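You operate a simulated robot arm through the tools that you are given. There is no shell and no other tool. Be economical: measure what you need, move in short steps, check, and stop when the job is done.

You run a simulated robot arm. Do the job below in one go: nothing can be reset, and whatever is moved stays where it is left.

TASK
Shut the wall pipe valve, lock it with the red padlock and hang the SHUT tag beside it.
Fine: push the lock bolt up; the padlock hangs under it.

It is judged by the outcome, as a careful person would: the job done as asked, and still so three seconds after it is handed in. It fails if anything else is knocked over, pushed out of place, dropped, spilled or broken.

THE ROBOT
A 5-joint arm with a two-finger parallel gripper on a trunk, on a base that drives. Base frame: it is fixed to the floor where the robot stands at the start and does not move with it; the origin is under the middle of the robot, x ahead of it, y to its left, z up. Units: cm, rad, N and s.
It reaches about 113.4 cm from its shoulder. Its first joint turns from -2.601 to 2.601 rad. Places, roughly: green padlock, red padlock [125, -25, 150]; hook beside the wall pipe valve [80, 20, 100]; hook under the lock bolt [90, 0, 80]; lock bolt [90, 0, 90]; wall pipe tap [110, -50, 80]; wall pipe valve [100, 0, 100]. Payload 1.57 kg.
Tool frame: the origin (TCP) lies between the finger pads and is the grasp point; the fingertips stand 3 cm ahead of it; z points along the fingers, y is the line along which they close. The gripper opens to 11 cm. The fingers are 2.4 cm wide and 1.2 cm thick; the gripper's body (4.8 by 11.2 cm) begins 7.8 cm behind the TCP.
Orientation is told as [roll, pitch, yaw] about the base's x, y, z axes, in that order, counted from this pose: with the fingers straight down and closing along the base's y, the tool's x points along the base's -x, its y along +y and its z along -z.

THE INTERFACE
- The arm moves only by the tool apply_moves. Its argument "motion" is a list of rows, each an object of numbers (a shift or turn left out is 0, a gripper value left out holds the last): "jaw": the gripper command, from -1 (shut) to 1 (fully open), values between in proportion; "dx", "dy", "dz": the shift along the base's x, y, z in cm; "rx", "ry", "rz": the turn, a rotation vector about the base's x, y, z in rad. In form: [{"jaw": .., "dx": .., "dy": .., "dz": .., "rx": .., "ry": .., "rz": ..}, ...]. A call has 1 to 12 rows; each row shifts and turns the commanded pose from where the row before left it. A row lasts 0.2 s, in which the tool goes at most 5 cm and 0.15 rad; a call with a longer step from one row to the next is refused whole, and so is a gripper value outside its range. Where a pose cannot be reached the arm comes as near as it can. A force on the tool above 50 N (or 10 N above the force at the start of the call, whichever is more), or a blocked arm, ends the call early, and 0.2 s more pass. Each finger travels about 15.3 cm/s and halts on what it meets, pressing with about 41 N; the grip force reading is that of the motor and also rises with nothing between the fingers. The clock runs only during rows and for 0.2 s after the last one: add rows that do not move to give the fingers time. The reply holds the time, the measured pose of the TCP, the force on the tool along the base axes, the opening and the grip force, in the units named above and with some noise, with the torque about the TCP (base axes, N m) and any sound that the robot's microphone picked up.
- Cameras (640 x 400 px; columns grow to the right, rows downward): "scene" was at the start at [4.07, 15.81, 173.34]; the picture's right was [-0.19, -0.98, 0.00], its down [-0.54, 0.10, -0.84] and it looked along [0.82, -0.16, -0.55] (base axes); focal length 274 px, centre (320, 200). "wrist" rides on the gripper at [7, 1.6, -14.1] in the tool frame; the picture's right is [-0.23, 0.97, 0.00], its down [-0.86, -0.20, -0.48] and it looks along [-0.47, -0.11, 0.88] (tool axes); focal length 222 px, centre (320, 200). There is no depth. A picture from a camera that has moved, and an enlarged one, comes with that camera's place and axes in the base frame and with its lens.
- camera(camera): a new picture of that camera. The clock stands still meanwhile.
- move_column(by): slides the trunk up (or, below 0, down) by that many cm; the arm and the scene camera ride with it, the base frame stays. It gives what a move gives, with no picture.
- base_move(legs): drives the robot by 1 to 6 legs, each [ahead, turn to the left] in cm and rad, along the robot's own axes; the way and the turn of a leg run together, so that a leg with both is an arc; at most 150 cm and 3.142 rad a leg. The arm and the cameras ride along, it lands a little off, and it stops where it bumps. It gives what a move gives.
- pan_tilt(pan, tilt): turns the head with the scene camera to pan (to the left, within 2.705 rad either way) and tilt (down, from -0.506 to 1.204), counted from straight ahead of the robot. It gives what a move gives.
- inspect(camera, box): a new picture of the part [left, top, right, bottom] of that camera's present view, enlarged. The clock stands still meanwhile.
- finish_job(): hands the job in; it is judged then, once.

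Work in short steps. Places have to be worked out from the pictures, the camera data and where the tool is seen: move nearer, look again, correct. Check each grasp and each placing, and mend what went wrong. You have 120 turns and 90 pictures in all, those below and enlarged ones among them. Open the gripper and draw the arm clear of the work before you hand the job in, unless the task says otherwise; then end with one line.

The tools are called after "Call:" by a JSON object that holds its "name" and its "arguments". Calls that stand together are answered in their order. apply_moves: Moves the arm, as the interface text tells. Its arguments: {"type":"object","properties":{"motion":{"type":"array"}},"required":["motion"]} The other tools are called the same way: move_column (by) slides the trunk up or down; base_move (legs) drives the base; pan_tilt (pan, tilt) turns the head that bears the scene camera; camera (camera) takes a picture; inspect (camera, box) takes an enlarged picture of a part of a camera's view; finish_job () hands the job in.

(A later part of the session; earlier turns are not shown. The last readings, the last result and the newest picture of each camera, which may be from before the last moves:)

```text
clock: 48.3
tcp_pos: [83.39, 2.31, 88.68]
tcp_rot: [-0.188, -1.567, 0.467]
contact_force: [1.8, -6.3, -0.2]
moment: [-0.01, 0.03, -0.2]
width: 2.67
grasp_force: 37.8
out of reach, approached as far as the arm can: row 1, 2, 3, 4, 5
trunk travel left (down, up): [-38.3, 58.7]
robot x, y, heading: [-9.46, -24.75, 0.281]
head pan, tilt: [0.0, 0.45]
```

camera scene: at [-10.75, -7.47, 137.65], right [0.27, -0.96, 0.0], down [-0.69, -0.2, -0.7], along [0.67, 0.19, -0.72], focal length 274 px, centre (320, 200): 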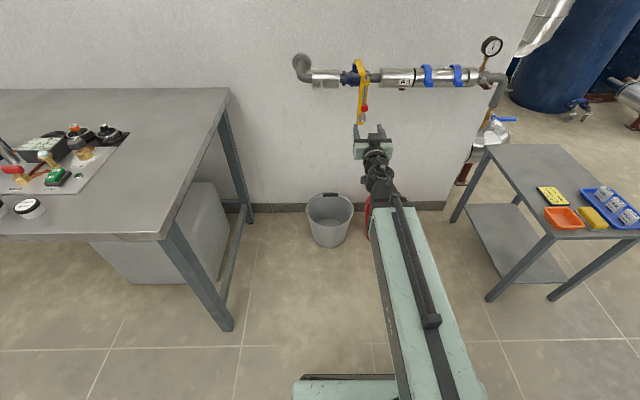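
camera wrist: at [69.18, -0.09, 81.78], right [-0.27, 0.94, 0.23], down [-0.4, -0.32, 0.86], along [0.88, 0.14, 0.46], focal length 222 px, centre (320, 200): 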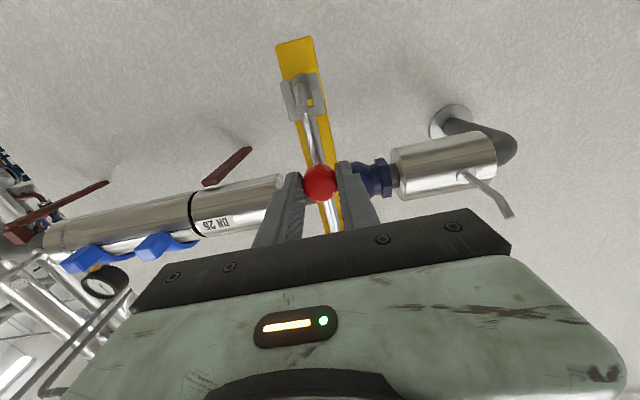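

The arm won't move up here, so I lift with the trunk.

Call:
{"name": "move_column", "arguments": {"by": 3}}

Call:
{"name": "camera", "arguments": {"camera": "wrist"}}

```text
clock: 49.1
tcp_pos: [83.32, 2.37, 91.69]
tcp_rot: [-0.186, -1.567, 0.465]
contact_force: [2.6, -6.7, -0.3]
moment: [-0.09, 0.37, -0.26]
width: 2.65
grasp_force: 37.7
trunk travel left (down, up): [-41.3, 55.7]
robot x, y, heading: [-9.12, -24.77, 0.281]
head pan, tilt: [0.0, 0.45]
```

```text
50 pictures are left
camera wrist: at [69.18, -0.09, 84.8], right [-0.27, 0.94, 0.23], down [-0.4, -0.32, 0.86], along [0.88, 0.14, 0.46], focal length 222 px, centre (320, 200)
```

wrist: 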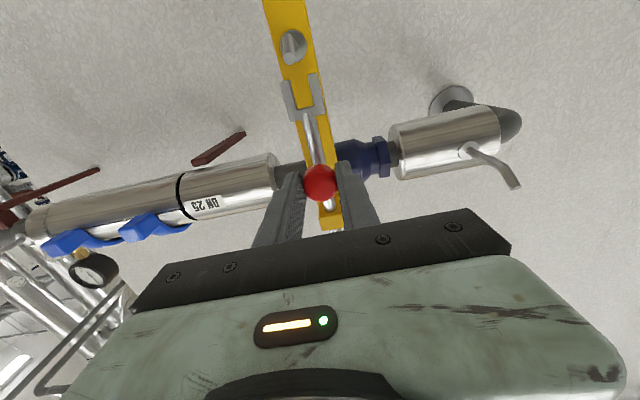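

The bolt rises with the knob and the peg is being freed. I continue upward in small increments till it resists.

Call:
{"name": "move_column", "arguments": {"by": 1.5}}

Call:
{"name": "move_column", "arguments": {"by": 1}}

Call:
{"name": "inspect", "arguments": {"camera": "wrist", "box": [240, 0, 400, 240]}}

Call:
{"name": "inspect", "arguments": {"camera": "scene", "box": [310, 155, 438, 235]}}

```text
clock: 49.7
tcp_pos: [83.26, 2.28, 93.21]
tcp_rot: [-0.168, -1.565, 0.449]
contact_force: [0.5, -7.4, -1.1]
moment: [-0.24, 0.8, -0.29]
width: 2.69
grasp_force: 37.7
trunk travel left (down, up): [-42.8, 54.2]
robot x, y, heading: [-9.79, -24.54, 0.276]
head pan, tilt: [0.0, 0.45]
```

```text
clock: 50.3
tcp_pos: [83.52, 2.44, 93.93]
tcp_rot: [-0.138, -1.565, 0.416]
contact_force: [2.9, -4.4, -18.2]
moment: [-0.26, 0.8, -0.19]
width: 2.67
grasp_force: 37.4
trunk travel left (down, up): [-43.8, 53.2]
robot x, y, heading: [-9.34, -24.44, 0.281]
head pan, tilt: [0.0, 0.45]
```

```text
1.67 times, centred on (320, 120) of wrist
camera zoom: at [69.34, -0.03, 87.1], right [-0.27, 0.94, 0.23], down [-0.4, -0.32, 0.86], along [0.88, 0.14, 0.46], focal length 370 px, centre (320, 333)
```

zoom: 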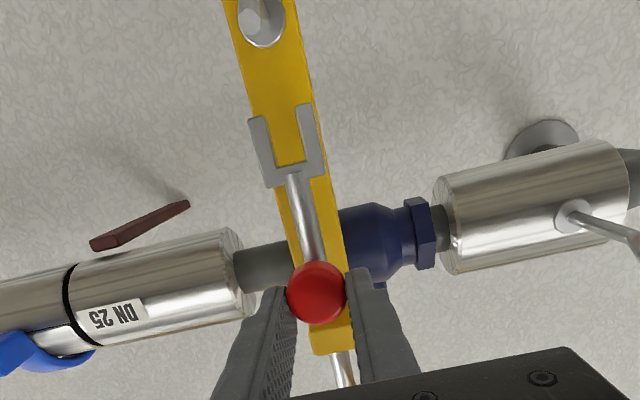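

```text
5.00 times, centred on (374, 195) of scene
camera zoom: at [-9.38, -7.14, 144.98], right [0.27, -0.96, 0.0], down [-0.42, -0.12, -0.9], along [0.87, 0.25, -0.44], focal length 1370 px, centre (50, 225)
```

zoom: 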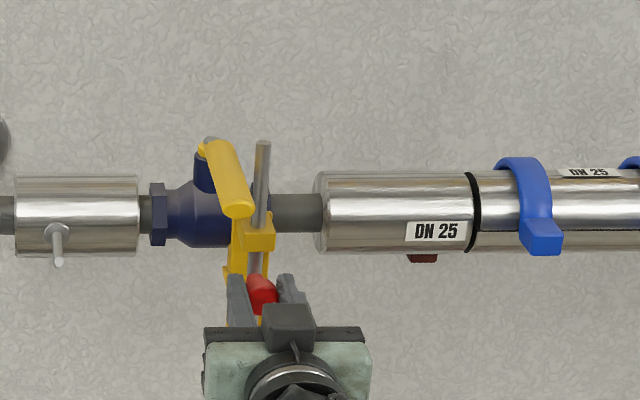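

The bolt hit its upper stop (-18 N) and stands up beside the lever. I release to see whether it stays.

Call:
{"name": "apply_moves", "arguments": {"motion": [{"jaw": -0.3}, {"jaw": 0.1}, {}]}}

Call:
{"name": "inspect", "arguments": {"camera": "wrist", "box": [240, 0, 400, 240]}}

```text
clock: 51.1
tcp_pos: [83.3, 2.4, 94.2]
tcp_rot: [-0.344, -1.568, 0.625]
contact_force: [0.3, 0.9, 0.0]
moment: [0.02, 0.02, -0.04]
width: 6.06
grasp_force: 0.0
trunk travel left (down, up): [-43.8, 53.2]
robot x, y, heading: [-9.43, -24.76, 0.281]
head pan, tilt: [0.0, 0.45]
```

```text
1.67 times, centred on (320, 120) of wrist
camera zoom: at [69.15, -0.01, 87.28], right [-0.27, 0.94, 0.23], down [-0.4, -0.32, 0.86], along [0.88, 0.14, 0.46], focal length 370 px, centre (320, 333)
```

zoom: 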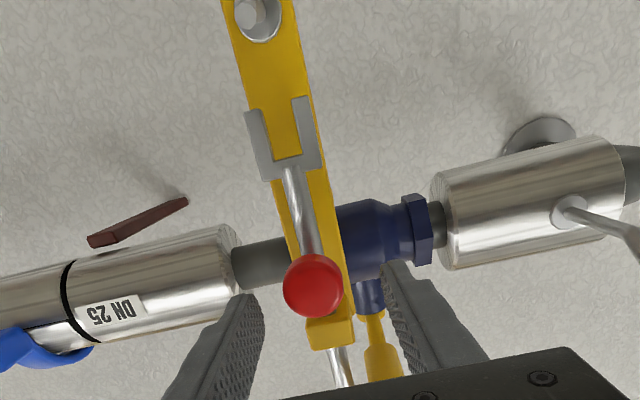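

The bolt stays up by itself. Now the padlock: I back straight out, raise the trunk, and drive over to stand square in front of the red padlock (~s 62 along the wall).

Call:
{"name": "base_move", "arguments": {"legs": [[-20, 0]]}}

Call:
{"name": "move_column", "arguments": {"by": 40}}

Call:
{"name": "base_move", "arguments": {"legs": [[0, -1.08], [47, 0], [0, 1.08]]}}

Call:
{"name": "camera", "arguments": {"camera": "wrist"}}

Call:
{"name": "camera", "arguments": {"camera": "scene"}}

```text
clock: 52.7
tcp_pos: [63.85, -3.05, 94.21]
tcp_rot: [-0.314, -1.567, 0.595]
contact_force: [0.3, -0.1, 0.4]
moment: [0.0, 0.01, 0.02]
width: 6.05
grasp_force: 0.0
trunk travel left (down, up): [-43.8, 53.2]
robot x, y, heading: [-29.17, -30.12, 0.273]
head pan, tilt: [0.0, 0.45]
```

```text
clock: 56.5
tcp_pos: [63.85, -3.09, 134.22]
tcp_rot: [-0.322, -1.568, 0.602]
contact_force: [-0.2, 0.5, 0.4]
moment: [-0.01, -0.02, 0.0]
width: 6.04
grasp_force: 0.0
trunk travel left (down, up): [-83.8, 13.2]
robot x, y, heading: [-29.08, -30.42, 0.274]
head pan, tilt: [0.0, 0.45]
```

```text
clock: 57.7
tcp_pos: [66.12, -12.95, 134.18]
tcp_rot: [-0.736, -1.566, 0.911]
contact_force: [0.4, 1.3, 0.0]
moment: [0.0, 0.01, -0.05]
width: 6.05
grasp_force: 0.0
trunk travel left (down, up): [-83.8, 13.2]
robot x, y, heading: [-29.16, -29.77, 0.201]
head pan, tilt: [0.0, 0.45]
stopped in leg 1: the robot was blocked; the commanded pose is now the measured one
```

```text
46 pictures are left
camera wrist: at [51.79, -13.8, 127.28], right [-0.17, 0.96, 0.22], down [-0.43, -0.28, 0.86], along [0.89, 0.05, 0.46], focal length 222 px, centre (320, 200)
```

wrist: 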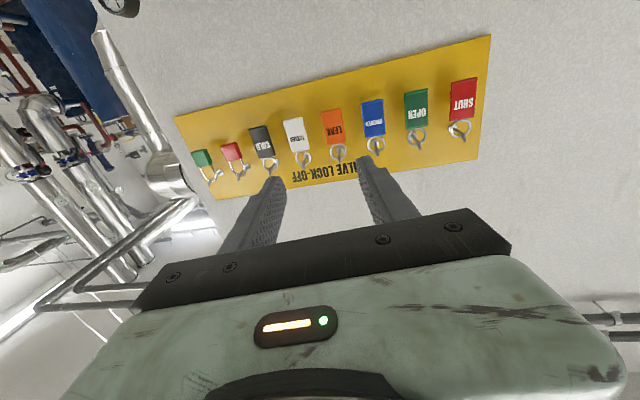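

```text
45 pictures are left
camera scene: at [-27.82, -12.52, 184.98], right [0.2, -0.98, 0.0], down [-0.43, -0.09, -0.9], along [0.88, 0.18, -0.44], focal length 274 px, centre (320, 200)
```

scene: 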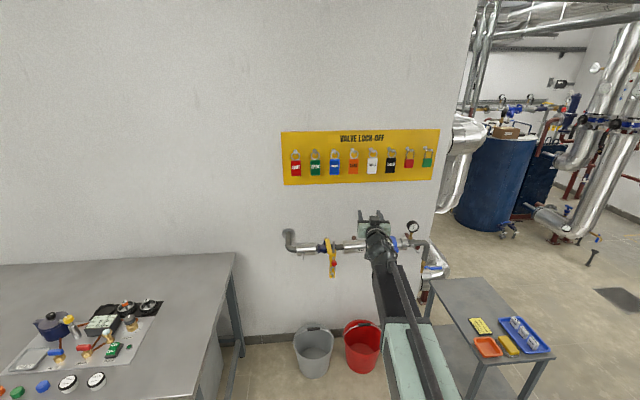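

The base was blocked while turning; something stands near it. I look around at floor level.

Call:
{"name": "pan_tilt", "arguments": {"pan": -1.6, "tilt": 0.9}}

Call:
{"name": "camera", "arguments": {"camera": "scene"}}

Call:
{"name": "pan_tilt", "arguments": {"pan": 2.4, "tilt": 0.9}}

Call:
{"name": "camera", "arguments": {"camera": "scene"}}

```text
clock: 59.3
tcp_pos: [66.13, -13.06, 134.27]
tcp_rot: [-0.721, -1.564, 0.896]
contact_force: [-0.4, -0.1, 0.2]
moment: [0.04, -0.03, 0.02]
width: 6.06
grasp_force: 0.0
trunk travel left (down, up): [-83.8, 13.2]
robot x, y, heading: [-28.96, -29.92, 0.198]
head pan, tilt: [-1.6, 0.901]
```

```text
44 pictures are left
camera scene: at [-35.52, -21.86, 181.16], right [-0.99, -0.17, 0.0], down [-0.13, 0.77, -0.62], along [0.1, -0.61, -0.78], focal length 274 px, centre (320, 200)
```

scene: 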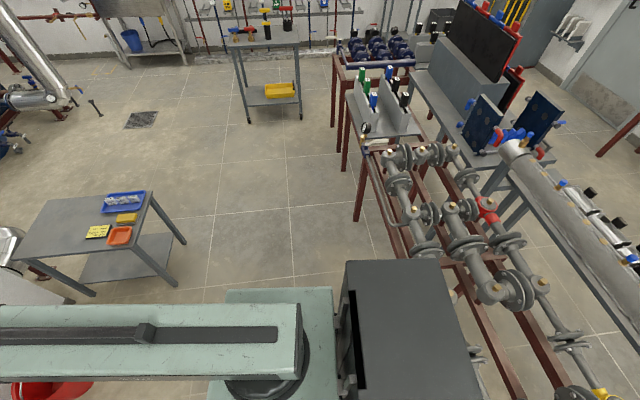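

```text
clock: 62.6
tcp_pos: [66.08, -12.94, 134.15]
tcp_rot: [-0.726, -1.566, 0.901]
contact_force: [-0.3, 0.3, 0.2]
moment: [0.0, 0.01, 0.01]
width: 6.05
grasp_force: 0.0
trunk travel left (down, up): [-83.8, 13.2]
robot x, y, heading: [-29.02, -30.34, 0.196]
head pan, tilt: [2.4, 0.901]
```

```text
43 pictures are left
camera scene: at [-43.26, -10.52, 181.16], right [0.52, 0.86, 0.0], down [0.67, -0.41, -0.62], along [-0.53, 0.32, -0.78], focal length 274 px, centre (320, 200)
```

scene: 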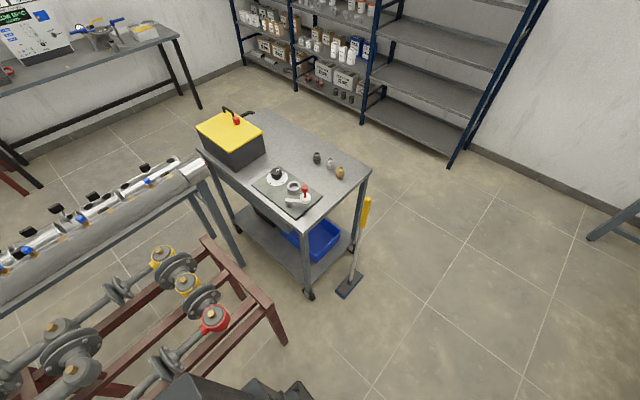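

The rear touched the pipe rack behind. I drive forward 24 cm first, then sidestep right 40 cm along the wall and face it again.

Call:
{"name": "base_move", "arguments": {"legs": [[24, 0], [0, -1.49], [40, 0], [0, 1.57]]}}

Call:
{"name": "pan_tilt", "arguments": {"pan": 0.0, "tilt": 0.45}}

Call:
{"name": "camera", "arguments": {"camera": "wrist"}}

Call:
{"name": "camera", "arguments": {"camera": "scene"}}

```text
clock: 65.2
tcp_pos: [90.77, -16.13, 134.23]
tcp_rot: [-0.922, -1.566, 1.009]
contact_force: [-1.1, 0.5, 0.1]
moment: [-0.01, -0.04, -0.06]
width: 6.08
grasp_force: 0.0
trunk travel left (down, up): [-83.8, 13.2]
robot x, y, heading: [-5.39, -25.59, 0.135]
head pan, tilt: [2.4, 0.901]
stopped in leg 2: the robot was blocked; the commanded pose is now the measured one
```

```text
clock: 67.3
tcp_pos: [90.81, -16.23, 134.3]
tcp_rot: [-0.913, -1.566, 1.003]
contact_force: [0.6, 0.4, 0.3]
moment: [0.01, 0.01, 0.02]
width: 6.06
grasp_force: 0.0
trunk travel left (down, up): [-83.8, 13.2]
robot x, y, heading: [-5.82, -25.51, 0.132]
head pan, tilt: [0.0, 0.45]
```

```text
42 pictures are left
camera wrist: at [76.46, -16.01, 127.28], right [-0.09, 0.97, 0.22], down [-0.46, -0.24, 0.86], along [0.89, -0.03, 0.46], focal length 222 px, centre (320, 200)
```

wrist: 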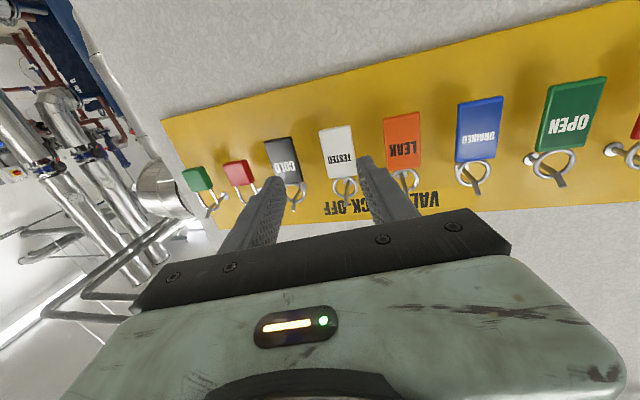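

```text
41 pictures are left
camera scene: at [-3.11, -7.87, 184.99], right [0.13, -0.99, 0.0], down [-0.43, -0.06, -0.9], along [0.89, 0.12, -0.44], focal length 274 px, centre (320, 200)
```

scene: 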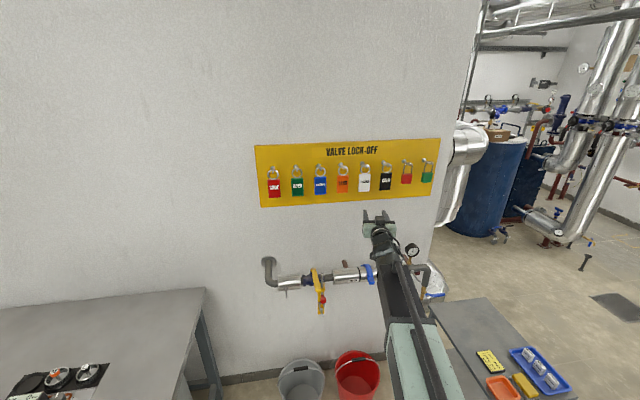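

Nothing obvious is near the base now; I test a small turn to learn whether the block is real.

Call:
{"name": "base_move", "arguments": {"legs": [[0, -0.2]]}}

```text
clock: 68.4
tcp_pos: [91.09, -27.57, 134.22]
tcp_rot: [-1.291, -1.56, 1.262]
contact_force: [-0.3, 0.3, 0.1]
moment: [0.0, -0.01, -0.06]
width: 6.05
grasp_force: 0.0
trunk travel left (down, up): [-83.8, 13.2]
robot x, y, heading: [-5.64, -25.04, 0.042]
head pan, tilt: [0.0, 0.45]
stopped in leg 1: the robot was blocked; the commanded pose is now the measured one
```

Arm sits ahead of the base heading after each stop, so the fast pure turn seems to upset the stretched arm. I try a gentler arc, backing slightly.

Call:
{"name": "base_move", "arguments": {"legs": [[-14, -0.15]]}}

```text
clock: 69.4
tcp_pos: [84.81, -33.33, 134.09]
tcp_rot: [-1.209, -1.555, 1.119]
contact_force: [0.0, 0.2, 0.5]
moment: [0.01, -0.06, 0.0]
width: 6.05
grasp_force: 0.0
trunk travel left (down, up): [-83.8, 13.2]
robot x, y, heading: [-11.7, -25.01, -0.001]
head pan, tilt: [0.0, 0.45]
stopped in leg 1: the robot was blocked; the commanded pose is now the measured one
```

Still refused. I fold the tool back to fingers-down, closer in, as in the first successful drive, and then drive.

Call:
{"name": "apply_moves", "arguments": {"motion": [{"jaw": 0.1, "rx": 0.012, "ry": 0.139}, {"dx": -2, "rx": 0.012, "ry": 0.139}, {"dx": -2, "rx": 0.012, "ry": 0.139}, {"dx": -2, "rx": 0.012, "ry": 0.139}, {"dx": -2, "rx": 0.012, "ry": 0.139}, {"dx": -2, "rx": 0.012, "ry": 0.139}, {"dx": -2, "rx": 0.012, "ry": 0.139}, {"dx": -2, "rx": 0.012, "ry": 0.139}, {"dx": -2, "rx": 0.012, "ry": 0.139}, {"dx": -2, "rx": 0.012, "ry": 0.139}, {"dx": -2, "rx": 0.012, "ry": 0.139}]}}

Call:
{"name": "base_move", "arguments": {"legs": [[0, -0.3]]}}

```text
clock: 71.8
tcp_pos: [64.52, -33.61, 110.46]
tcp_rot: [-0.004, -0.03, -0.072]
contact_force: [-0.5, -0.1, -0.9]
moment: [-0.02, 0.02, -0.01]
width: 6.03
grasp_force: 0.0
out of reach, approached as far as the arm can: row 1, 2, 3, 4, 5, 6, 7, 8, 9, 10, 11
trunk travel left (down, up): [-83.8, 13.2]
robot x, y, heading: [-11.4, -24.72, -0.003]
head pan, tilt: [0.0, 0.45]
```

```text
clock: 73.2
tcp_pos: [58.66, -55.73, 110.47]
tcp_rot: [-0.005, -0.032, -0.374]
contact_force: [-1.4, 1.0, 0.0]
moment: [-0.04, 0.02, -0.01]
width: 6.05
grasp_force: 0.0
trunk travel left (down, up): [-83.8, 13.2]
robot x, y, heading: [-11.75, -24.46, -0.288]
head pan, tilt: [0.0, 0.45]
```

That works: only the stretched horizontal attitude blocks turns. I drive to a spot between peg and padlock (s≈42, q≈-2), so both are reached with small yaw and no turn while carrying.

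Call:
{"name": "base_move", "arguments": {"legs": [[0, -0.37], [27, 0], [0, 0.935]]}}

Call:
{"name": "camera", "arguments": {"camera": "scene"}}

```text
clock: 78.6
tcp_pos: [85.95, -29.98, 110.48]
tcp_rot: [-0.005, -0.034, 0.188]
contact_force: [0.2, 0.2, -0.2]
moment: [0.01, 0.03, 0.0]
width: 6.02
grasp_force: 0.1
trunk travel left (down, up): [-83.8, 13.2]
robot x, y, heading: [10.53, -43.25, 0.267]
head pan, tilt: [0.0, 0.45]
```

```text
40 pictures are left
camera scene: at [10.59, -25.55, 184.99], right [0.26, -0.96, 0.0], down [-0.42, -0.11, -0.9], along [0.87, 0.24, -0.44], focal length 274 px, centre (320, 200)
```

scene: 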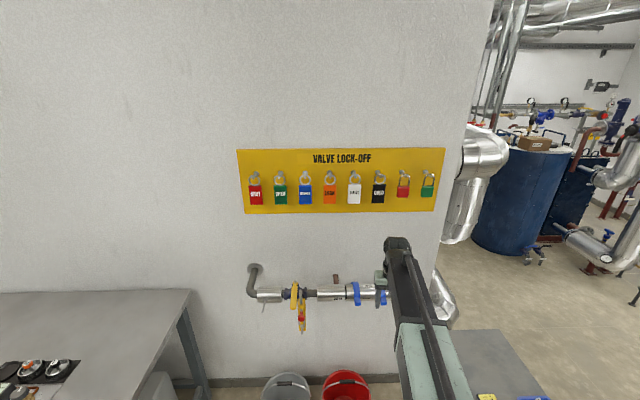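

I zoom in on the padlock from here to fix its place.

Call:
{"name": "inspect", "arguments": {"camera": "scene", "box": [360, 160, 456, 220]}}

Call:
{"name": "inspect", "arguments": {"camera": "scene", "box": [240, 260, 368, 340]}}

```text
6.67 times, centred on (408, 190) of scene
camera zoom: at [10.59, -25.55, 184.99], right [0.26, -0.96, 0.0], down [-0.42, -0.11, -0.9], along [0.87, 0.24, -0.44], focal length 1826 px, centre (-267, 267)
```

zoom: 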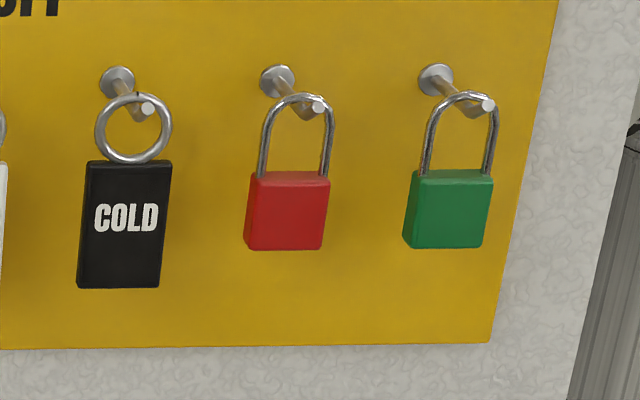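

```text
5.00 times, centred on (304, 300) of scene
camera zoom: at [10.59, -25.55, 184.99], right [0.26, -0.96, 0.0], down [-0.42, -0.11, -0.9], along [0.87, 0.24, -0.44], focal length 1370 px, centre (400, -300)
```

zoom: 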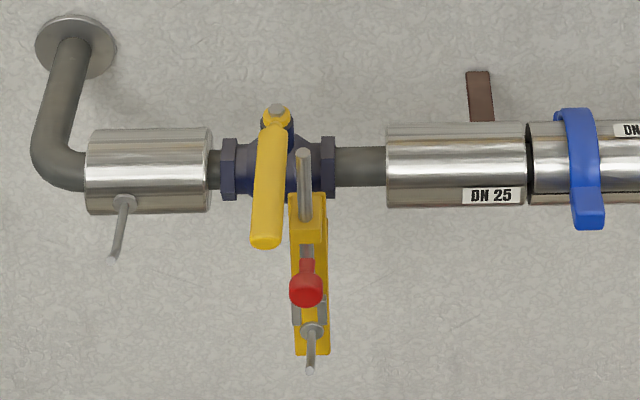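

Padlock body centre ≈ (116.9,-31.2,139.8) hanging on a 7.5 cm peg with an up-bent tip; the peg under the bolt has its tip ≈ (85.9,3.0,83.2) with ~2.5 cm clearance under the fork. I back 8 cm, raise the trunk, and pitch the tool up to horizontal, aimed at azimuth ~0.1.

Call:
{"name": "base_move", "arguments": {"legs": [[-9, 0]]}}

Call:
{"name": "move_column", "arguments": {"by": 6}}

Call:
{"name": "apply_moves", "arguments": {"motion": [{"jaw": 0.27, "rx": 0.0244, "ry": -0.138}, {"dx": 1.97, "dy": 0.35, "rx": 0.0244, "ry": -0.138}, {"dx": 1.97, "dy": 0.35, "rx": 0.0244, "ry": -0.138}, {"dx": 1.97, "dy": 0.35, "rx": 0.0244, "ry": -0.138}, {"dx": 1.97, "dy": 0.35, "rx": 0.0244, "ry": -0.138}, {"dx": 1.97, "dy": 0.35, "rx": 0.0244, "ry": -0.138}, {"dx": 1.97, "dy": 0.35, "rx": 0.0244, "ry": -0.138}, {"dx": 1.97, "dy": 0.35, "rx": 0.0244, "ry": -0.138}, {"dx": 1.97, "dy": 0.35, "rx": 0.0244, "ry": -0.138}, {"dx": 1.97, "dy": 0.35, "rx": 0.0244, "ry": -0.138}, {"dx": 1.97, "dy": 0.35, "rx": 0.0244, "ry": -0.138}]}}

```text
clock: 79.7
tcp_pos: [77.02, -32.37, 110.55]
tcp_rot: [-0.004, -0.032, 0.188]
contact_force: [-0.5, -0.4, 0.3]
moment: [0.01, -0.03, -0.04]
width: 6.01
grasp_force: 0.1
trunk travel left (down, up): [-83.8, 13.2]
robot x, y, heading: [1.27, -45.62, 0.266]
head pan, tilt: [0.0, 0.45]
```

```text
clock: 80.7
tcp_pos: [77.16, -32.33, 116.54]
tcp_rot: [-0.004, -0.032, 0.189]
contact_force: [0.3, 0.3, 0.1]
moment: [0.02, 0.02, 0.01]
width: 6.03
grasp_force: 0.0
trunk travel left (down, up): [-89.8, 7.2]
robot x, y, heading: [1.7, -45.26, 0.269]
head pan, tilt: [0.0, 0.45]
```

```text
clock: 83.1
tcp_pos: [96.76, -28.91, 140.13]
tcp_rot: [-1.399, -1.556, 1.566]
contact_force: [-0.7, -0.6, 0.0]
moment: [-0.02, 0.05, -0.01]
width: 6.97
grasp_force: 0.0
out of reach, approached as far as the arm can: row 1, 2, 3, 4, 5, 6, 7, 8, 9, 10, 11
trunk travel left (down, up): [-89.8, 7.2]
robot x, y, heading: [2.03, -45.32, 0.266]
head pan, tilt: [0.0, 0.45]
```

Horizontal now at z 140. I swing to azimuth ≈0.096, drive forward 9 cm and look.

Call:
{"name": "apply_moves", "arguments": {"motion": [{"dx": 0.4, "dy": -2.4, "rz": -0.025}, {"dx": 0.3, "dy": -2.4, "rz": -0.025}, {"dx": 0.3, "dy": -2.5, "rz": -0.026}, {}]}}

Call:
{"name": "base_move", "arguments": {"legs": [[9, 0]]}}

Call:
{"name": "camera", "arguments": {"camera": "wrist"}}

Call:
{"name": "inspect", "arguments": {"camera": "scene", "box": [340, 130, 468, 210]}}

```text
clock: 84.1
tcp_pos: [97.65, -36.15, 140.24]
tcp_rot: [-1.74, -1.559, 1.834]
contact_force: [-0.2, -0.5, 0.6]
moment: [-0.01, 0.0, -0.02]
width: 6.98
grasp_force: 0.1
trunk travel left (down, up): [-89.8, 7.2]
robot x, y, heading: [1.36, -45.33, 0.269]
head pan, tilt: [0.0, 0.45]
```

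```text
clock: 85.2
tcp_pos: [106.71, -33.7, 140.21]
tcp_rot: [-1.642, -1.559, 1.736]
contact_force: [-0.1, 0.4, 0.3]
moment: [-0.03, -0.01, 0.02]
width: 7.03
grasp_force: 0.0
trunk travel left (down, up): [-89.8, 7.2]
robot x, y, heading: [10.81, -43.18, 0.266]
head pan, tilt: [0.0, 0.45]
```

```text
37 pictures are left
camera wrist: at [92.41, -33.5, 133.22], right [-0.09, 0.97, 0.21], down [-0.46, -0.23, 0.86], along [0.88, -0.02, 0.47], focal length 222 px, centre (320, 200)
```

wrist: 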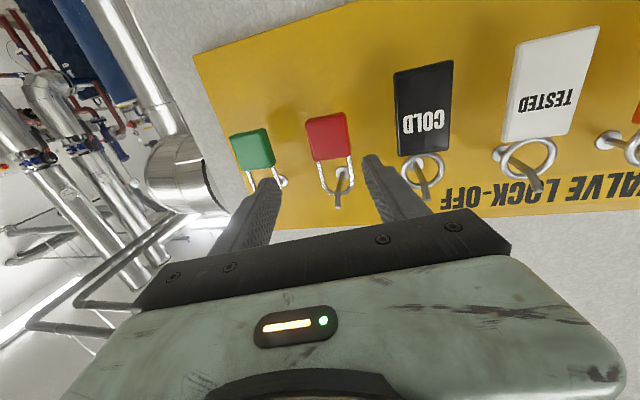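

```text
5.00 times, centred on (404, 170) of scene
camera zoom: at [10.72, -25.55, 190.98], right [0.26, -0.96, 0.0], down [-0.42, -0.11, -0.9], along [0.87, 0.24, -0.44], focal length 1370 px, centre (-100, 350)
```

zoom: 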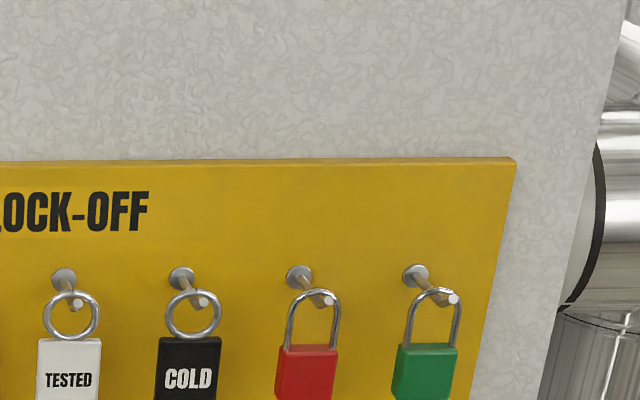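

Everything agrees within 1 cm (padlock z ≈139.3). I lower 0.7 and advance 7 cm with the base, then check.

Call:
{"name": "move_column", "arguments": {"by": -0.7}}

Call:
{"name": "base_move", "arguments": {"legs": [[7, 0]]}}

Call:
{"name": "camera", "arguments": {"camera": "wrist"}}

```text
clock: 85.8
tcp_pos: [106.56, -33.8, 139.78]
tcp_rot: [-1.758, -1.558, 1.852]
contact_force: [0.7, 0.2, 0.6]
moment: [-0.01, 0.01, -0.01]
width: 7.03
grasp_force: 0.0
trunk travel left (down, up): [-89.1, 7.9]
robot x, y, heading: [10.5, -43.14, 0.264]
head pan, tilt: [0.0, 0.45]
```

```text
clock: 86.8
tcp_pos: [113.52, -31.75, 139.54]
tcp_rot: [-1.652, -1.559, 1.747]
contact_force: [0.5, -0.8, -0.2]
moment: [-0.01, 0.01, 0.0]
width: 7.0
grasp_force: 0.0
trunk travel left (down, up): [-89.1, 7.9]
robot x, y, heading: [17.25, -41.04, 0.269]
head pan, tilt: [0.0, 0.45]
```

```text
35 pictures are left
camera wrist: at [99.25, -31.62, 132.53], right [-0.09, 0.97, 0.21], down [-0.46, -0.23, 0.86], along [0.88, -0.02, 0.47], focal length 222 px, centre (320, 200)
```

wrist: 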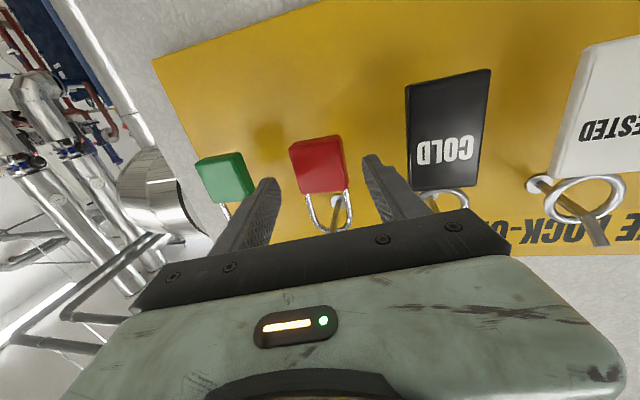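

The padlock lies between the fingers. I advance 3.3 cm and close gently.

Call:
{"name": "base_move", "arguments": {"legs": [[3.3, 0]]}}

Call:
{"name": "apply_moves", "arguments": {"motion": [{"jaw": 0.0}, {"jaw": -0.4}, {}, {}]}}

Call:
{"name": "camera", "arguments": {"camera": "wrist"}}

```text
clock: 87.7
tcp_pos: [116.7, -30.95, 139.58]
tcp_rot: [-1.67, -1.559, 1.765]
contact_force: [0.3, -0.4, 0.5]
moment: [0.0, 0.0, 0.01]
width: 6.97
grasp_force: 0.1
trunk travel left (down, up): [-89.1, 7.9]
robot x, y, heading: [20.47, -40.1, 0.269]
head pan, tilt: [0.0, 0.45]
```

```text
clock: 88.7
tcp_pos: [116.58, -30.98, 139.66]
tcp_rot: [-1.732, -1.559, 1.828]
contact_force: [0.3, -0.1, -0.1]
moment: [0.03, 0.02, -0.02]
width: 4.52
grasp_force: 40.8
trunk travel left (down, up): [-89.1, 7.9]
robot x, y, heading: [20.18, -40.22, 0.263]
head pan, tilt: [0.0, 0.45]
```

```text
34 pictures are left
camera wrist: at [102.38, -30.78, 132.61], right [-0.09, 0.97, 0.22], down [-0.46, -0.23, 0.86], along [0.88, -0.02, 0.47], focal length 222 px, centre (320, 200)
```

wrist: 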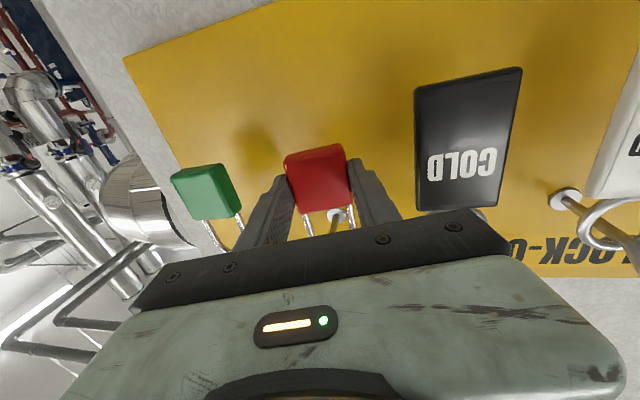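

Gripped (4.5 cm). I lift 2.2 cm to clear the up-bent tip, then back out.

Call:
{"name": "move_column", "arguments": {"by": 2.2}}

Call:
{"name": "camera", "arguments": {"camera": "wrist"}}

```text
clock: 89.3
tcp_pos: [116.66, -31.0, 141.8]
tcp_rot: [-1.722, -1.558, 1.816]
contact_force: [-0.5, -0.7, -0.5]
moment: [-0.02, 0.04, -0.01]
width: 4.5
grasp_force: 40.6
trunk travel left (down, up): [-91.3, 5.7]
robot x, y, heading: [20.39, -40.87, 0.27]
head pan, tilt: [0.0, 0.45]
```

```text
33 pictures are left
camera wrist: at [102.39, -30.76, 134.81], right [-0.09, 0.97, 0.22], down [-0.46, -0.23, 0.86], along [0.88, -0.02, 0.47], focal length 222 px, centre (320, 200)
```

wrist: 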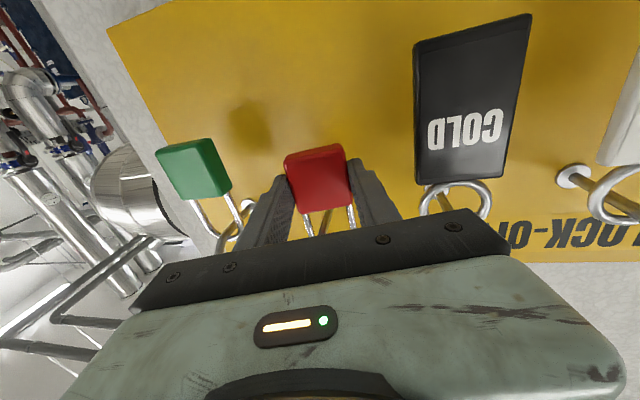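

It came up with no load. I back out 6 cm, check the force, and then further.

Call:
{"name": "base_move", "arguments": {"legs": [[-5, 0]]}}

Call:
{"name": "inspect", "arguments": {"camera": "scene", "box": [340, 130, 500, 230]}}

```text
clock: 90.3
tcp_pos: [111.55, -32.31, 141.9]
tcp_rot: [-1.796, -1.559, 1.892]
contact_force: [-0.2, -0.5, -1.0]
moment: [0.01, 0.04, -0.01]
width: 4.53
grasp_force: 41.1
trunk travel left (down, up): [-91.3, 5.7]
robot x, y, heading: [15.48, -41.62, 0.267]
head pan, tilt: [0.0, 0.45]
```

```text
4.00 times, centred on (420, 180) of scene
camera zoom: at [15.54, -24.22, 192.5], right [0.26, -0.96, 0.0], down [-0.42, -0.11, -0.9], along [0.87, 0.24, -0.43], focal length 1096 px, centre (-80, 280)
```

zoom: 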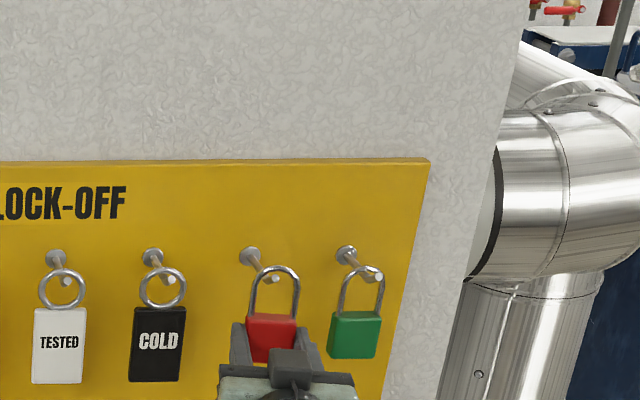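

Padlock is off its peg. I back 27 cm more, then slew the arm left toward the peg line at this height.

Call:
{"name": "base_move", "arguments": {"legs": [[-27, 0]]}}

Call:
{"name": "pan_tilt", "arguments": {"pan": 0.1, "tilt": 0.45}}

```text
clock: 92.2
tcp_pos: [85.67, -39.36, 141.91]
tcp_rot: [-1.781, -1.558, 1.878]
contact_force: [-0.1, -0.7, -0.4]
moment: [0.03, 0.03, 0.02]
width: 4.48
grasp_force: 40.5
trunk travel left (down, up): [-91.3, 5.7]
robot x, y, heading: [-10.27, -48.68, 0.268]
head pan, tilt: [0.0, 0.45]
```

```text
clock: 92.8
tcp_pos: [85.71, -39.29, 141.8]
tcp_rot: [-1.74, -1.559, 1.836]
contact_force: [0.0, -0.1, -0.5]
moment: [0.02, 0.01, -0.01]
width: 4.48
grasp_force: 40.9
trunk travel left (down, up): [-91.3, 5.7]
robot x, y, heading: [-10.75, -48.81, 0.271]
head pan, tilt: [0.099, 0.45]
```

Robot at s≈44, q≈-23. I slew joint 1 by +0.425 rad along the arc so the padlock is in line with the peg (s≈20.8).

Call:
{"name": "apply_moves", "arguments": {"motion": [{"dx": -0.48, "dy": 4.07, "rz": 0.0425}, {"dx": -0.66, "dy": 4.04, "rz": 0.0425}, {"dx": -0.83, "dy": 4.01, "rz": 0.0425}, {"dx": -1.0, "dy": 3.97, "rz": 0.0425}, {"dx": -1.16, "dy": 3.93, "rz": 0.0425}, {"dx": -1.33, "dy": 3.87, "rz": 0.0425}, {"dx": -1.49, "dy": 3.82, "rz": 0.0425}, {"dx": -1.66, "dy": 3.75, "rz": 0.0425}, {"dx": -1.81, "dy": 3.68, "rz": 0.0425}, {"dx": -1.97, "dy": 3.59, "rz": 0.0425}, {}]}}

Call:
{"name": "move_column", "arguments": {"by": -40}}

Call:
{"name": "move_column", "arguments": {"by": -24.7}}

Call:
{"name": "camera", "arguments": {"camera": "wrist"}}

Call:
{"name": "camera", "arguments": {"camera": "scene"}}

```text
clock: 95.2
tcp_pos: [73.32, -0.61, 141.83]
tcp_rot: [-1.695, -1.558, 2.217]
contact_force: [0.3, 0.3, -1.2]
moment: [-0.01, -0.02, 0.0]
width: 4.52
grasp_force: 40.8
trunk travel left (down, up): [-91.3, 5.7]
robot x, y, heading: [-10.8, -48.75, 0.271]
head pan, tilt: [0.099, 0.45]
```

```text
clock: 99.1
tcp_pos: [73.32, -0.69, 101.81]
tcp_rot: [-1.697, -1.56, 2.219]
contact_force: [0.8, 0.0, -0.4]
moment: [-0.03, 0.0, 0.02]
width: 4.52
grasp_force: 40.8
trunk travel left (down, up): [-51.3, 45.7]
robot x, y, heading: [-10.39, -48.82, 0.26]
head pan, tilt: [0.099, 0.45]
```

```text
clock: 101.6
tcp_pos: [73.32, -0.62, 77.15]
tcp_rot: [-1.695, -1.558, 2.218]
contact_force: [0.3, 0.6, -0.2]
moment: [-0.01, 0.04, 0.02]
width: 4.52
grasp_force: 40.7
trunk travel left (down, up): [-26.6, 70.4]
robot x, y, heading: [-10.44, -48.6, 0.268]
head pan, tilt: [0.099, 0.45]
```

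```text
31 pictures are left
camera wrist: at [60.13, -6.35, 70.11], right [-0.49, 0.85, 0.22], down [-0.32, -0.4, 0.86], along [0.81, 0.35, 0.47], focal length 222 px, centre (320, 200)
```

wrist: 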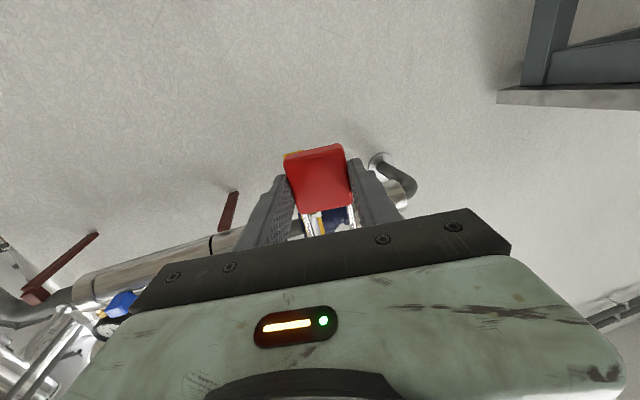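

```text
30 pictures are left
camera scene: at [-10.65, -30.41, 127.79], right [0.36, -0.93, 0.0], down [-0.41, -0.16, -0.9], along [0.84, 0.32, -0.44], focal length 274 px, centre (320, 200)
```

scene: 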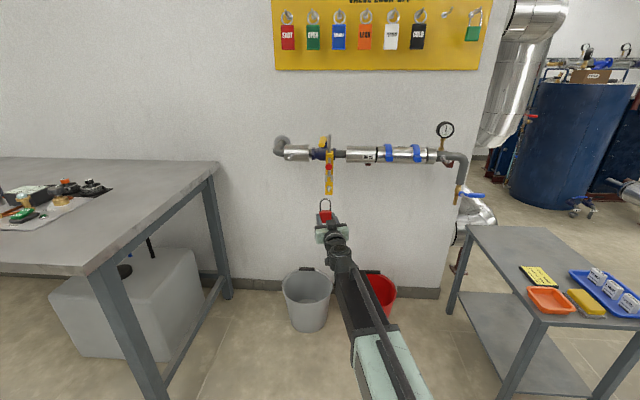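

Call:
{"name": "inspect", "arguments": {"camera": "scene", "box": [280, 145, 376, 205]}}

Call:
{"name": "inspect", "arguments": {"camera": "scene", "box": [280, 170, 376, 230]}}

```text
6.67 times, centred on (328, 175) of scene
camera zoom: at [-10.65, -30.41, 127.79], right [0.36, -0.93, 0.0], down [-0.41, -0.16, -0.9], along [0.84, 0.32, -0.44], focal length 1826 px, centre (267, 367)
```

zoom: 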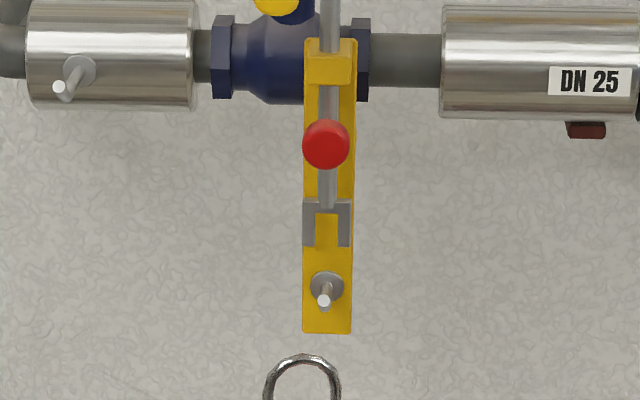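

```text
6.67 times, centred on (328, 200) of scene
camera zoom: at [-10.65, -30.41, 127.79], right [0.36, -0.93, 0.0], down [-0.41, -0.16, -0.9], along [0.84, 0.32, -0.44], focal length 1826 px, centre (267, 200)
```

zoom: 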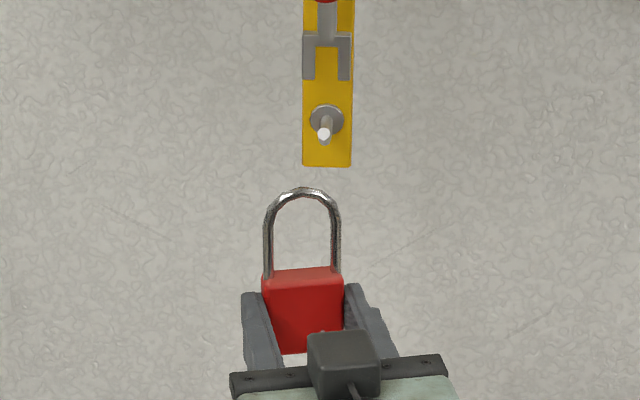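

The rays give shackle outer top z≈85.3, peg tip (85.9,3.0,83.1), fork bottom ≈85.5. I lower 0.5, advance 11 cm, and check.

Call:
{"name": "move_column", "arguments": {"by": -0.5}}

Call:
{"name": "base_move", "arguments": {"legs": [[11, 0]]}}

Call:
{"name": "inspect", "arguments": {"camera": "scene", "box": [280, 160, 376, 220]}}

Call:
{"name": "inspect", "arguments": {"camera": "wrist", "box": [240, 100, 400, 250]}}

```text
clock: 102.2
tcp_pos: [73.31, -0.72, 76.64]
tcp_rot: [-1.695, -1.558, 2.219]
contact_force: [-0.3, -1.0, -0.6]
moment: [-0.01, -0.02, -0.02]
width: 4.52
grasp_force: 40.6
trunk travel left (down, up): [-26.1, 70.9]
robot x, y, heading: [-10.65, -48.98, 0.265]
head pan, tilt: [0.099, 0.45]
```

```text
clock: 103.4
tcp_pos: [84.03, 2.31, 76.54]
tcp_rot: [-1.716, -1.56, 2.239]
contact_force: [0.4, -0.4, 1.9]
moment: [0.05, -0.05, -0.06]
width: 4.5
grasp_force: 41.0
trunk travel left (down, up): [-26.1, 70.9]
robot x, y, heading: [0.64, -45.72, 0.27]
head pan, tilt: [0.099, 0.45]
```

```text
6.67 times, centred on (328, 190) of scene
camera zoom: at [0.0, -27.51, 127.29], right [0.36, -0.93, 0.0], down [-0.41, -0.16, -0.9], along [0.84, 0.32, -0.44], focal length 1826 px, centre (267, 267)
```

zoom: 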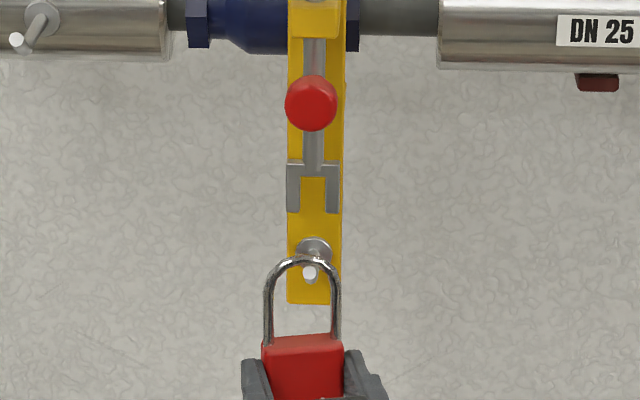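

```text
2.67 times, centred on (320, 175) of wrist
camera zoom: at [70.79, -3.43, 69.62], right [-0.49, 0.85, 0.22], down [-0.32, -0.4, 0.86], along [0.81, 0.35, 0.47], focal length 592 px, centre (320, 267)
```

zoom: 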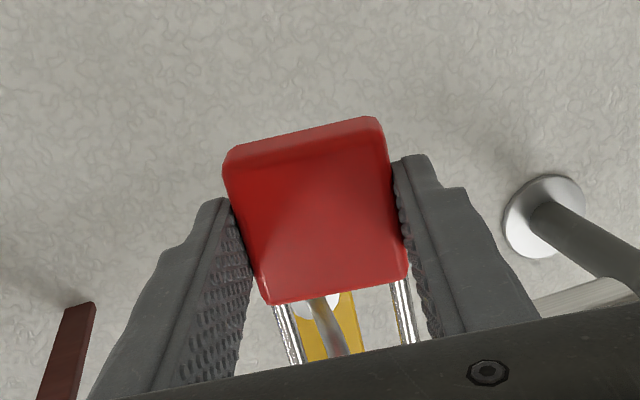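

Peg tip is seen inside the shackle loop, 0.35 cm right of its middle. I shift 0.3 cm right, lower 0.3, and advance 3.8 cm.

Call:
{"name": "apply_moves", "arguments": {"motion": [{"dx": 0.08, "dy": -0.3}, {}]}}

Call:
{"name": "move_column", "arguments": {"by": -0.3}}

Call:
{"name": "base_move", "arguments": {"legs": [[3.8, 0]]}}

Call:
{"name": "inspect", "arguments": {"camera": "scene", "box": [280, 160, 376, 220]}}

```text
clock: 104.0
tcp_pos: [83.97, 2.09, 76.56]
tcp_rot: [-1.719, -1.557, 2.242]
contact_force: [-0.3, 0.1, -0.9]
moment: [-0.02, 0.0, 0.0]
width: 4.49
grasp_force: 40.8
trunk travel left (down, up): [-26.1, 70.9]
robot x, y, heading: [0.43, -45.75, 0.268]
head pan, tilt: [0.099, 0.45]
```

```text
clock: 104.5
tcp_pos: [83.88, 1.99, 76.48]
tcp_rot: [-1.863, -1.56, 2.387]
contact_force: [7.5, 2.4, 21.4]
moment: [0.04, 0.11, 0.02]
width: 4.5
grasp_force: 40.7
trunk travel left (down, up): [-25.8, 71.2]
robot x, y, heading: [-0.09, -45.83, 0.268]
head pan, tilt: [0.099, 0.45]
```

```text
clock: 105.4
tcp_pos: [87.74, 3.04, 76.24]
tcp_rot: [-1.645, -1.558, 2.168]
contact_force: [-4.0, -2.5, -11.9]
moment: [0.01, 0.32, -0.04]
width: 4.52
grasp_force: 40.8
trunk travel left (down, up): [-25.8, 71.2]
robot x, y, heading: [3.82, -44.18, 0.264]
head pan, tilt: [0.099, 0.45]
```

```text
6.67 times, centred on (328, 190) of scene
camera zoom: at [3.81, -26.43, 126.96], right [0.36, -0.93, 0.0], down [-0.41, -0.16, -0.9], along [0.84, 0.32, -0.44], focal length 1826 px, centre (267, 267)
```

zoom: 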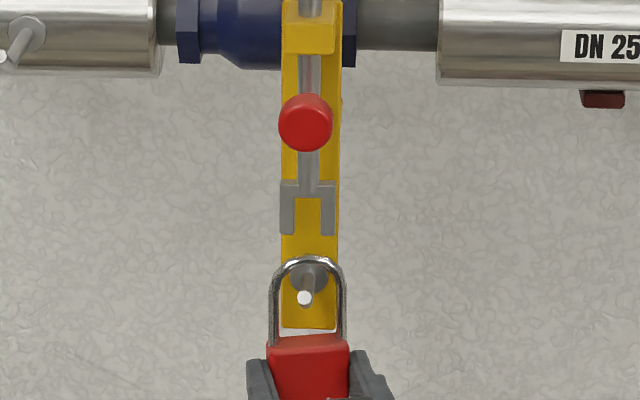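

The shackle is round the peg. There's a residual 12 N downward; I re-read with an idle row and look from the wrist.

Call:
{"name": "apply_moves", "arguments": {"motion": [{}, {}]}}

Call:
{"name": "inspect", "arguments": {"camera": "wrist", "box": [240, 100, 400, 250]}}

```text
clock: 106.0
tcp_pos: [87.78, 3.01, 76.27]
tcp_rot: [-1.633, -1.558, 2.156]
contact_force: [-1.2, 0.3, -11.3]
moment: [-0.01, 0.38, -0.04]
width: 4.49
grasp_force: 41.0
trunk travel left (down, up): [-25.8, 71.2]
robot x, y, heading: [4.0, -44.74, 0.268]
head pan, tilt: [0.099, 0.45]
```

```text
2.67 times, centred on (320, 175) of wrist
camera zoom: at [74.61, -2.69, 69.22], right [-0.49, 0.85, 0.22], down [-0.32, -0.4, 0.86], along [0.81, 0.35, 0.47], focal length 592 px, centre (320, 267)
```

zoom: 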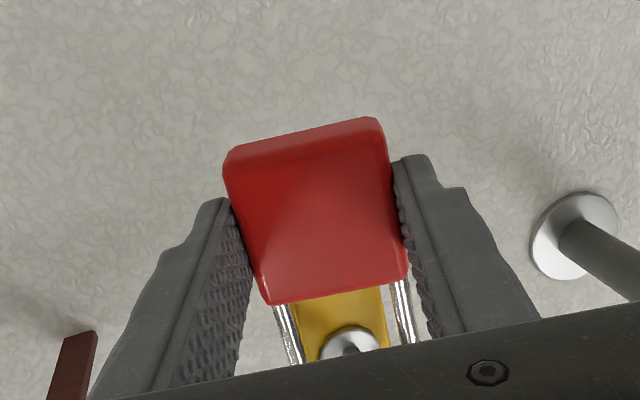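

The torque puts that contact 3.5 cm ahead: fingertips brushing under the yellow plate. I lower 0.6 to relieve it, letting the shackle seat on the peg.

Call:
{"name": "move_column", "arguments": {"by": -0.6}}

Call:
{"name": "apply_moves", "arguments": {"motion": [{}]}}

```text
clock: 106.5
tcp_pos: [87.58, 3.1, 75.67]
tcp_rot: [-1.718, -1.557, 2.24]
contact_force: [0.9, 0.6, 0.0]
moment: [0.0, 0.02, -0.02]
width: 4.5
grasp_force: 40.9
trunk travel left (down, up): [-25.2, 71.8]
robot x, y, heading: [3.87, -44.82, 0.269]
head pan, tilt: [0.099, 0.45]
```

```text
clock: 106.9
tcp_pos: [87.54, 2.97, 75.67]
tcp_rot: [-1.717, -1.559, 2.241]
contact_force: [0.2, -0.5, -1.5]
moment: [0.01, 0.04, 0.01]
width: 4.52
grasp_force: 40.9
trunk travel left (down, up): [-25.2, 71.8]
robot x, y, heading: [4.03, -44.94, 0.267]
head pan, tilt: [0.099, 0.45]
```

Force is gone. I lower a little more to seat the shackle on the peg before releasing.

Call:
{"name": "move_column", "arguments": {"by": -0.5}}

Call:
{"name": "inspect", "arguments": {"camera": "scene", "box": [280, 160, 376, 220]}}

```text
clock: 107.5
tcp_pos: [87.62, 2.93, 75.35]
tcp_rot: [-1.822, -1.559, 2.342]
contact_force: [5.6, 3.1, 17.0]
moment: [-0.05, 0.12, 0.0]
width: 4.52
grasp_force: 40.3
trunk travel left (down, up): [-24.7, 72.3]
robot x, y, heading: [3.88, -45.25, 0.271]
head pan, tilt: [0.099, 0.45]
```

```text
6.67 times, centred on (328, 190) of scene
camera zoom: at [3.6, -26.55, 125.93], right [0.36, -0.93, 0.0], down [-0.41, -0.16, -0.9], along [0.84, 0.32, -0.43], focal length 1826 px, centre (267, 267)
```

zoom: 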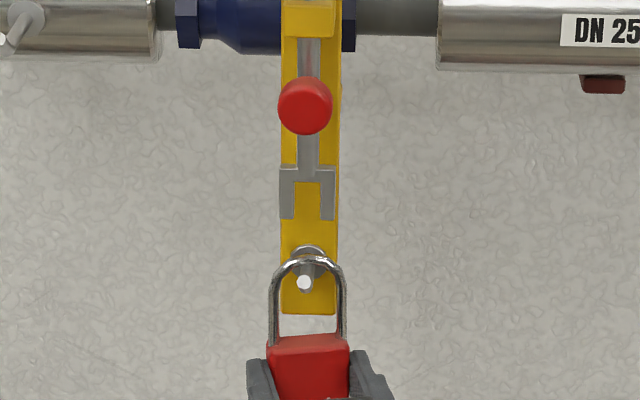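

Seated on the peg (+17 N). I relax 0.3 up and open the fingers.

Call:
{"name": "move_column", "arguments": {"by": 0.3}}

Call:
{"name": "apply_moves", "arguments": {"motion": [{"jaw": -0.1}, {"jaw": 0.1}, {"jaw": 0.3}, {}, {}]}}

Call:
{"name": "inspect", "arguments": {"camera": "scene", "box": [280, 160, 376, 220]}}

Call:
{"name": "camera", "arguments": {"camera": "wrist"}}

```text
clock: 108.0
tcp_pos: [87.68, 2.96, 75.54]
tcp_rot: [-1.716, -1.559, 2.24]
contact_force: [-0.5, -0.9, -0.3]
moment: [-0.01, -0.04, -0.02]
width: 4.52
grasp_force: 40.6
trunk travel left (down, up): [-25.0, 72.0]
robot x, y, heading: [3.86, -44.7, 0.273]
head pan, tilt: [0.099, 0.45]
```

```text
clock: 109.2
tcp_pos: [87.7, 2.97, 75.51]
tcp_rot: [-1.723, -1.559, 2.247]
contact_force: [0.1, 0.3, -0.3]
moment: [0.01, 0.03, 0.03]
width: 7.16
grasp_force: 0.1
trunk travel left (down, up): [-25.0, 72.0]
robot x, y, heading: [4.12, -45.01, 0.264]
head pan, tilt: [0.099, 0.45]
```

```text
6.67 times, centred on (328, 190) of scene
camera zoom: at [3.71, -26.48, 126.19], right [0.36, -0.93, 0.0], down [-0.41, -0.16, -0.9], along [0.84, 0.32, -0.44], focal length 1826 px, centre (267, 267)
```

zoom: 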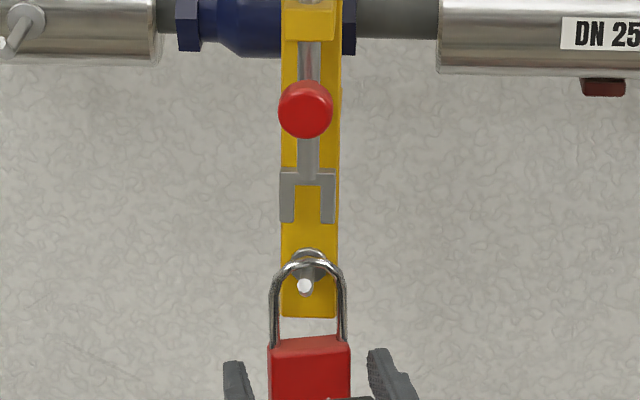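

```text
21 pictures are left
camera wrist: at [74.56, -2.72, 68.51], right [-0.49, 0.85, 0.22], down [-0.32, -0.4, 0.86], along [0.81, 0.35, 0.47], focal length 222 px, centre (320, 200)
```

wrist: 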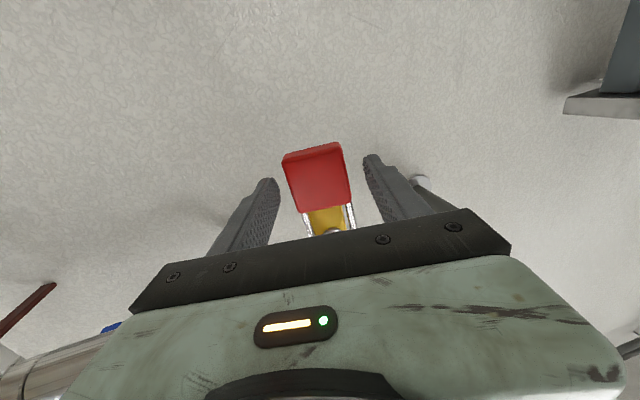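

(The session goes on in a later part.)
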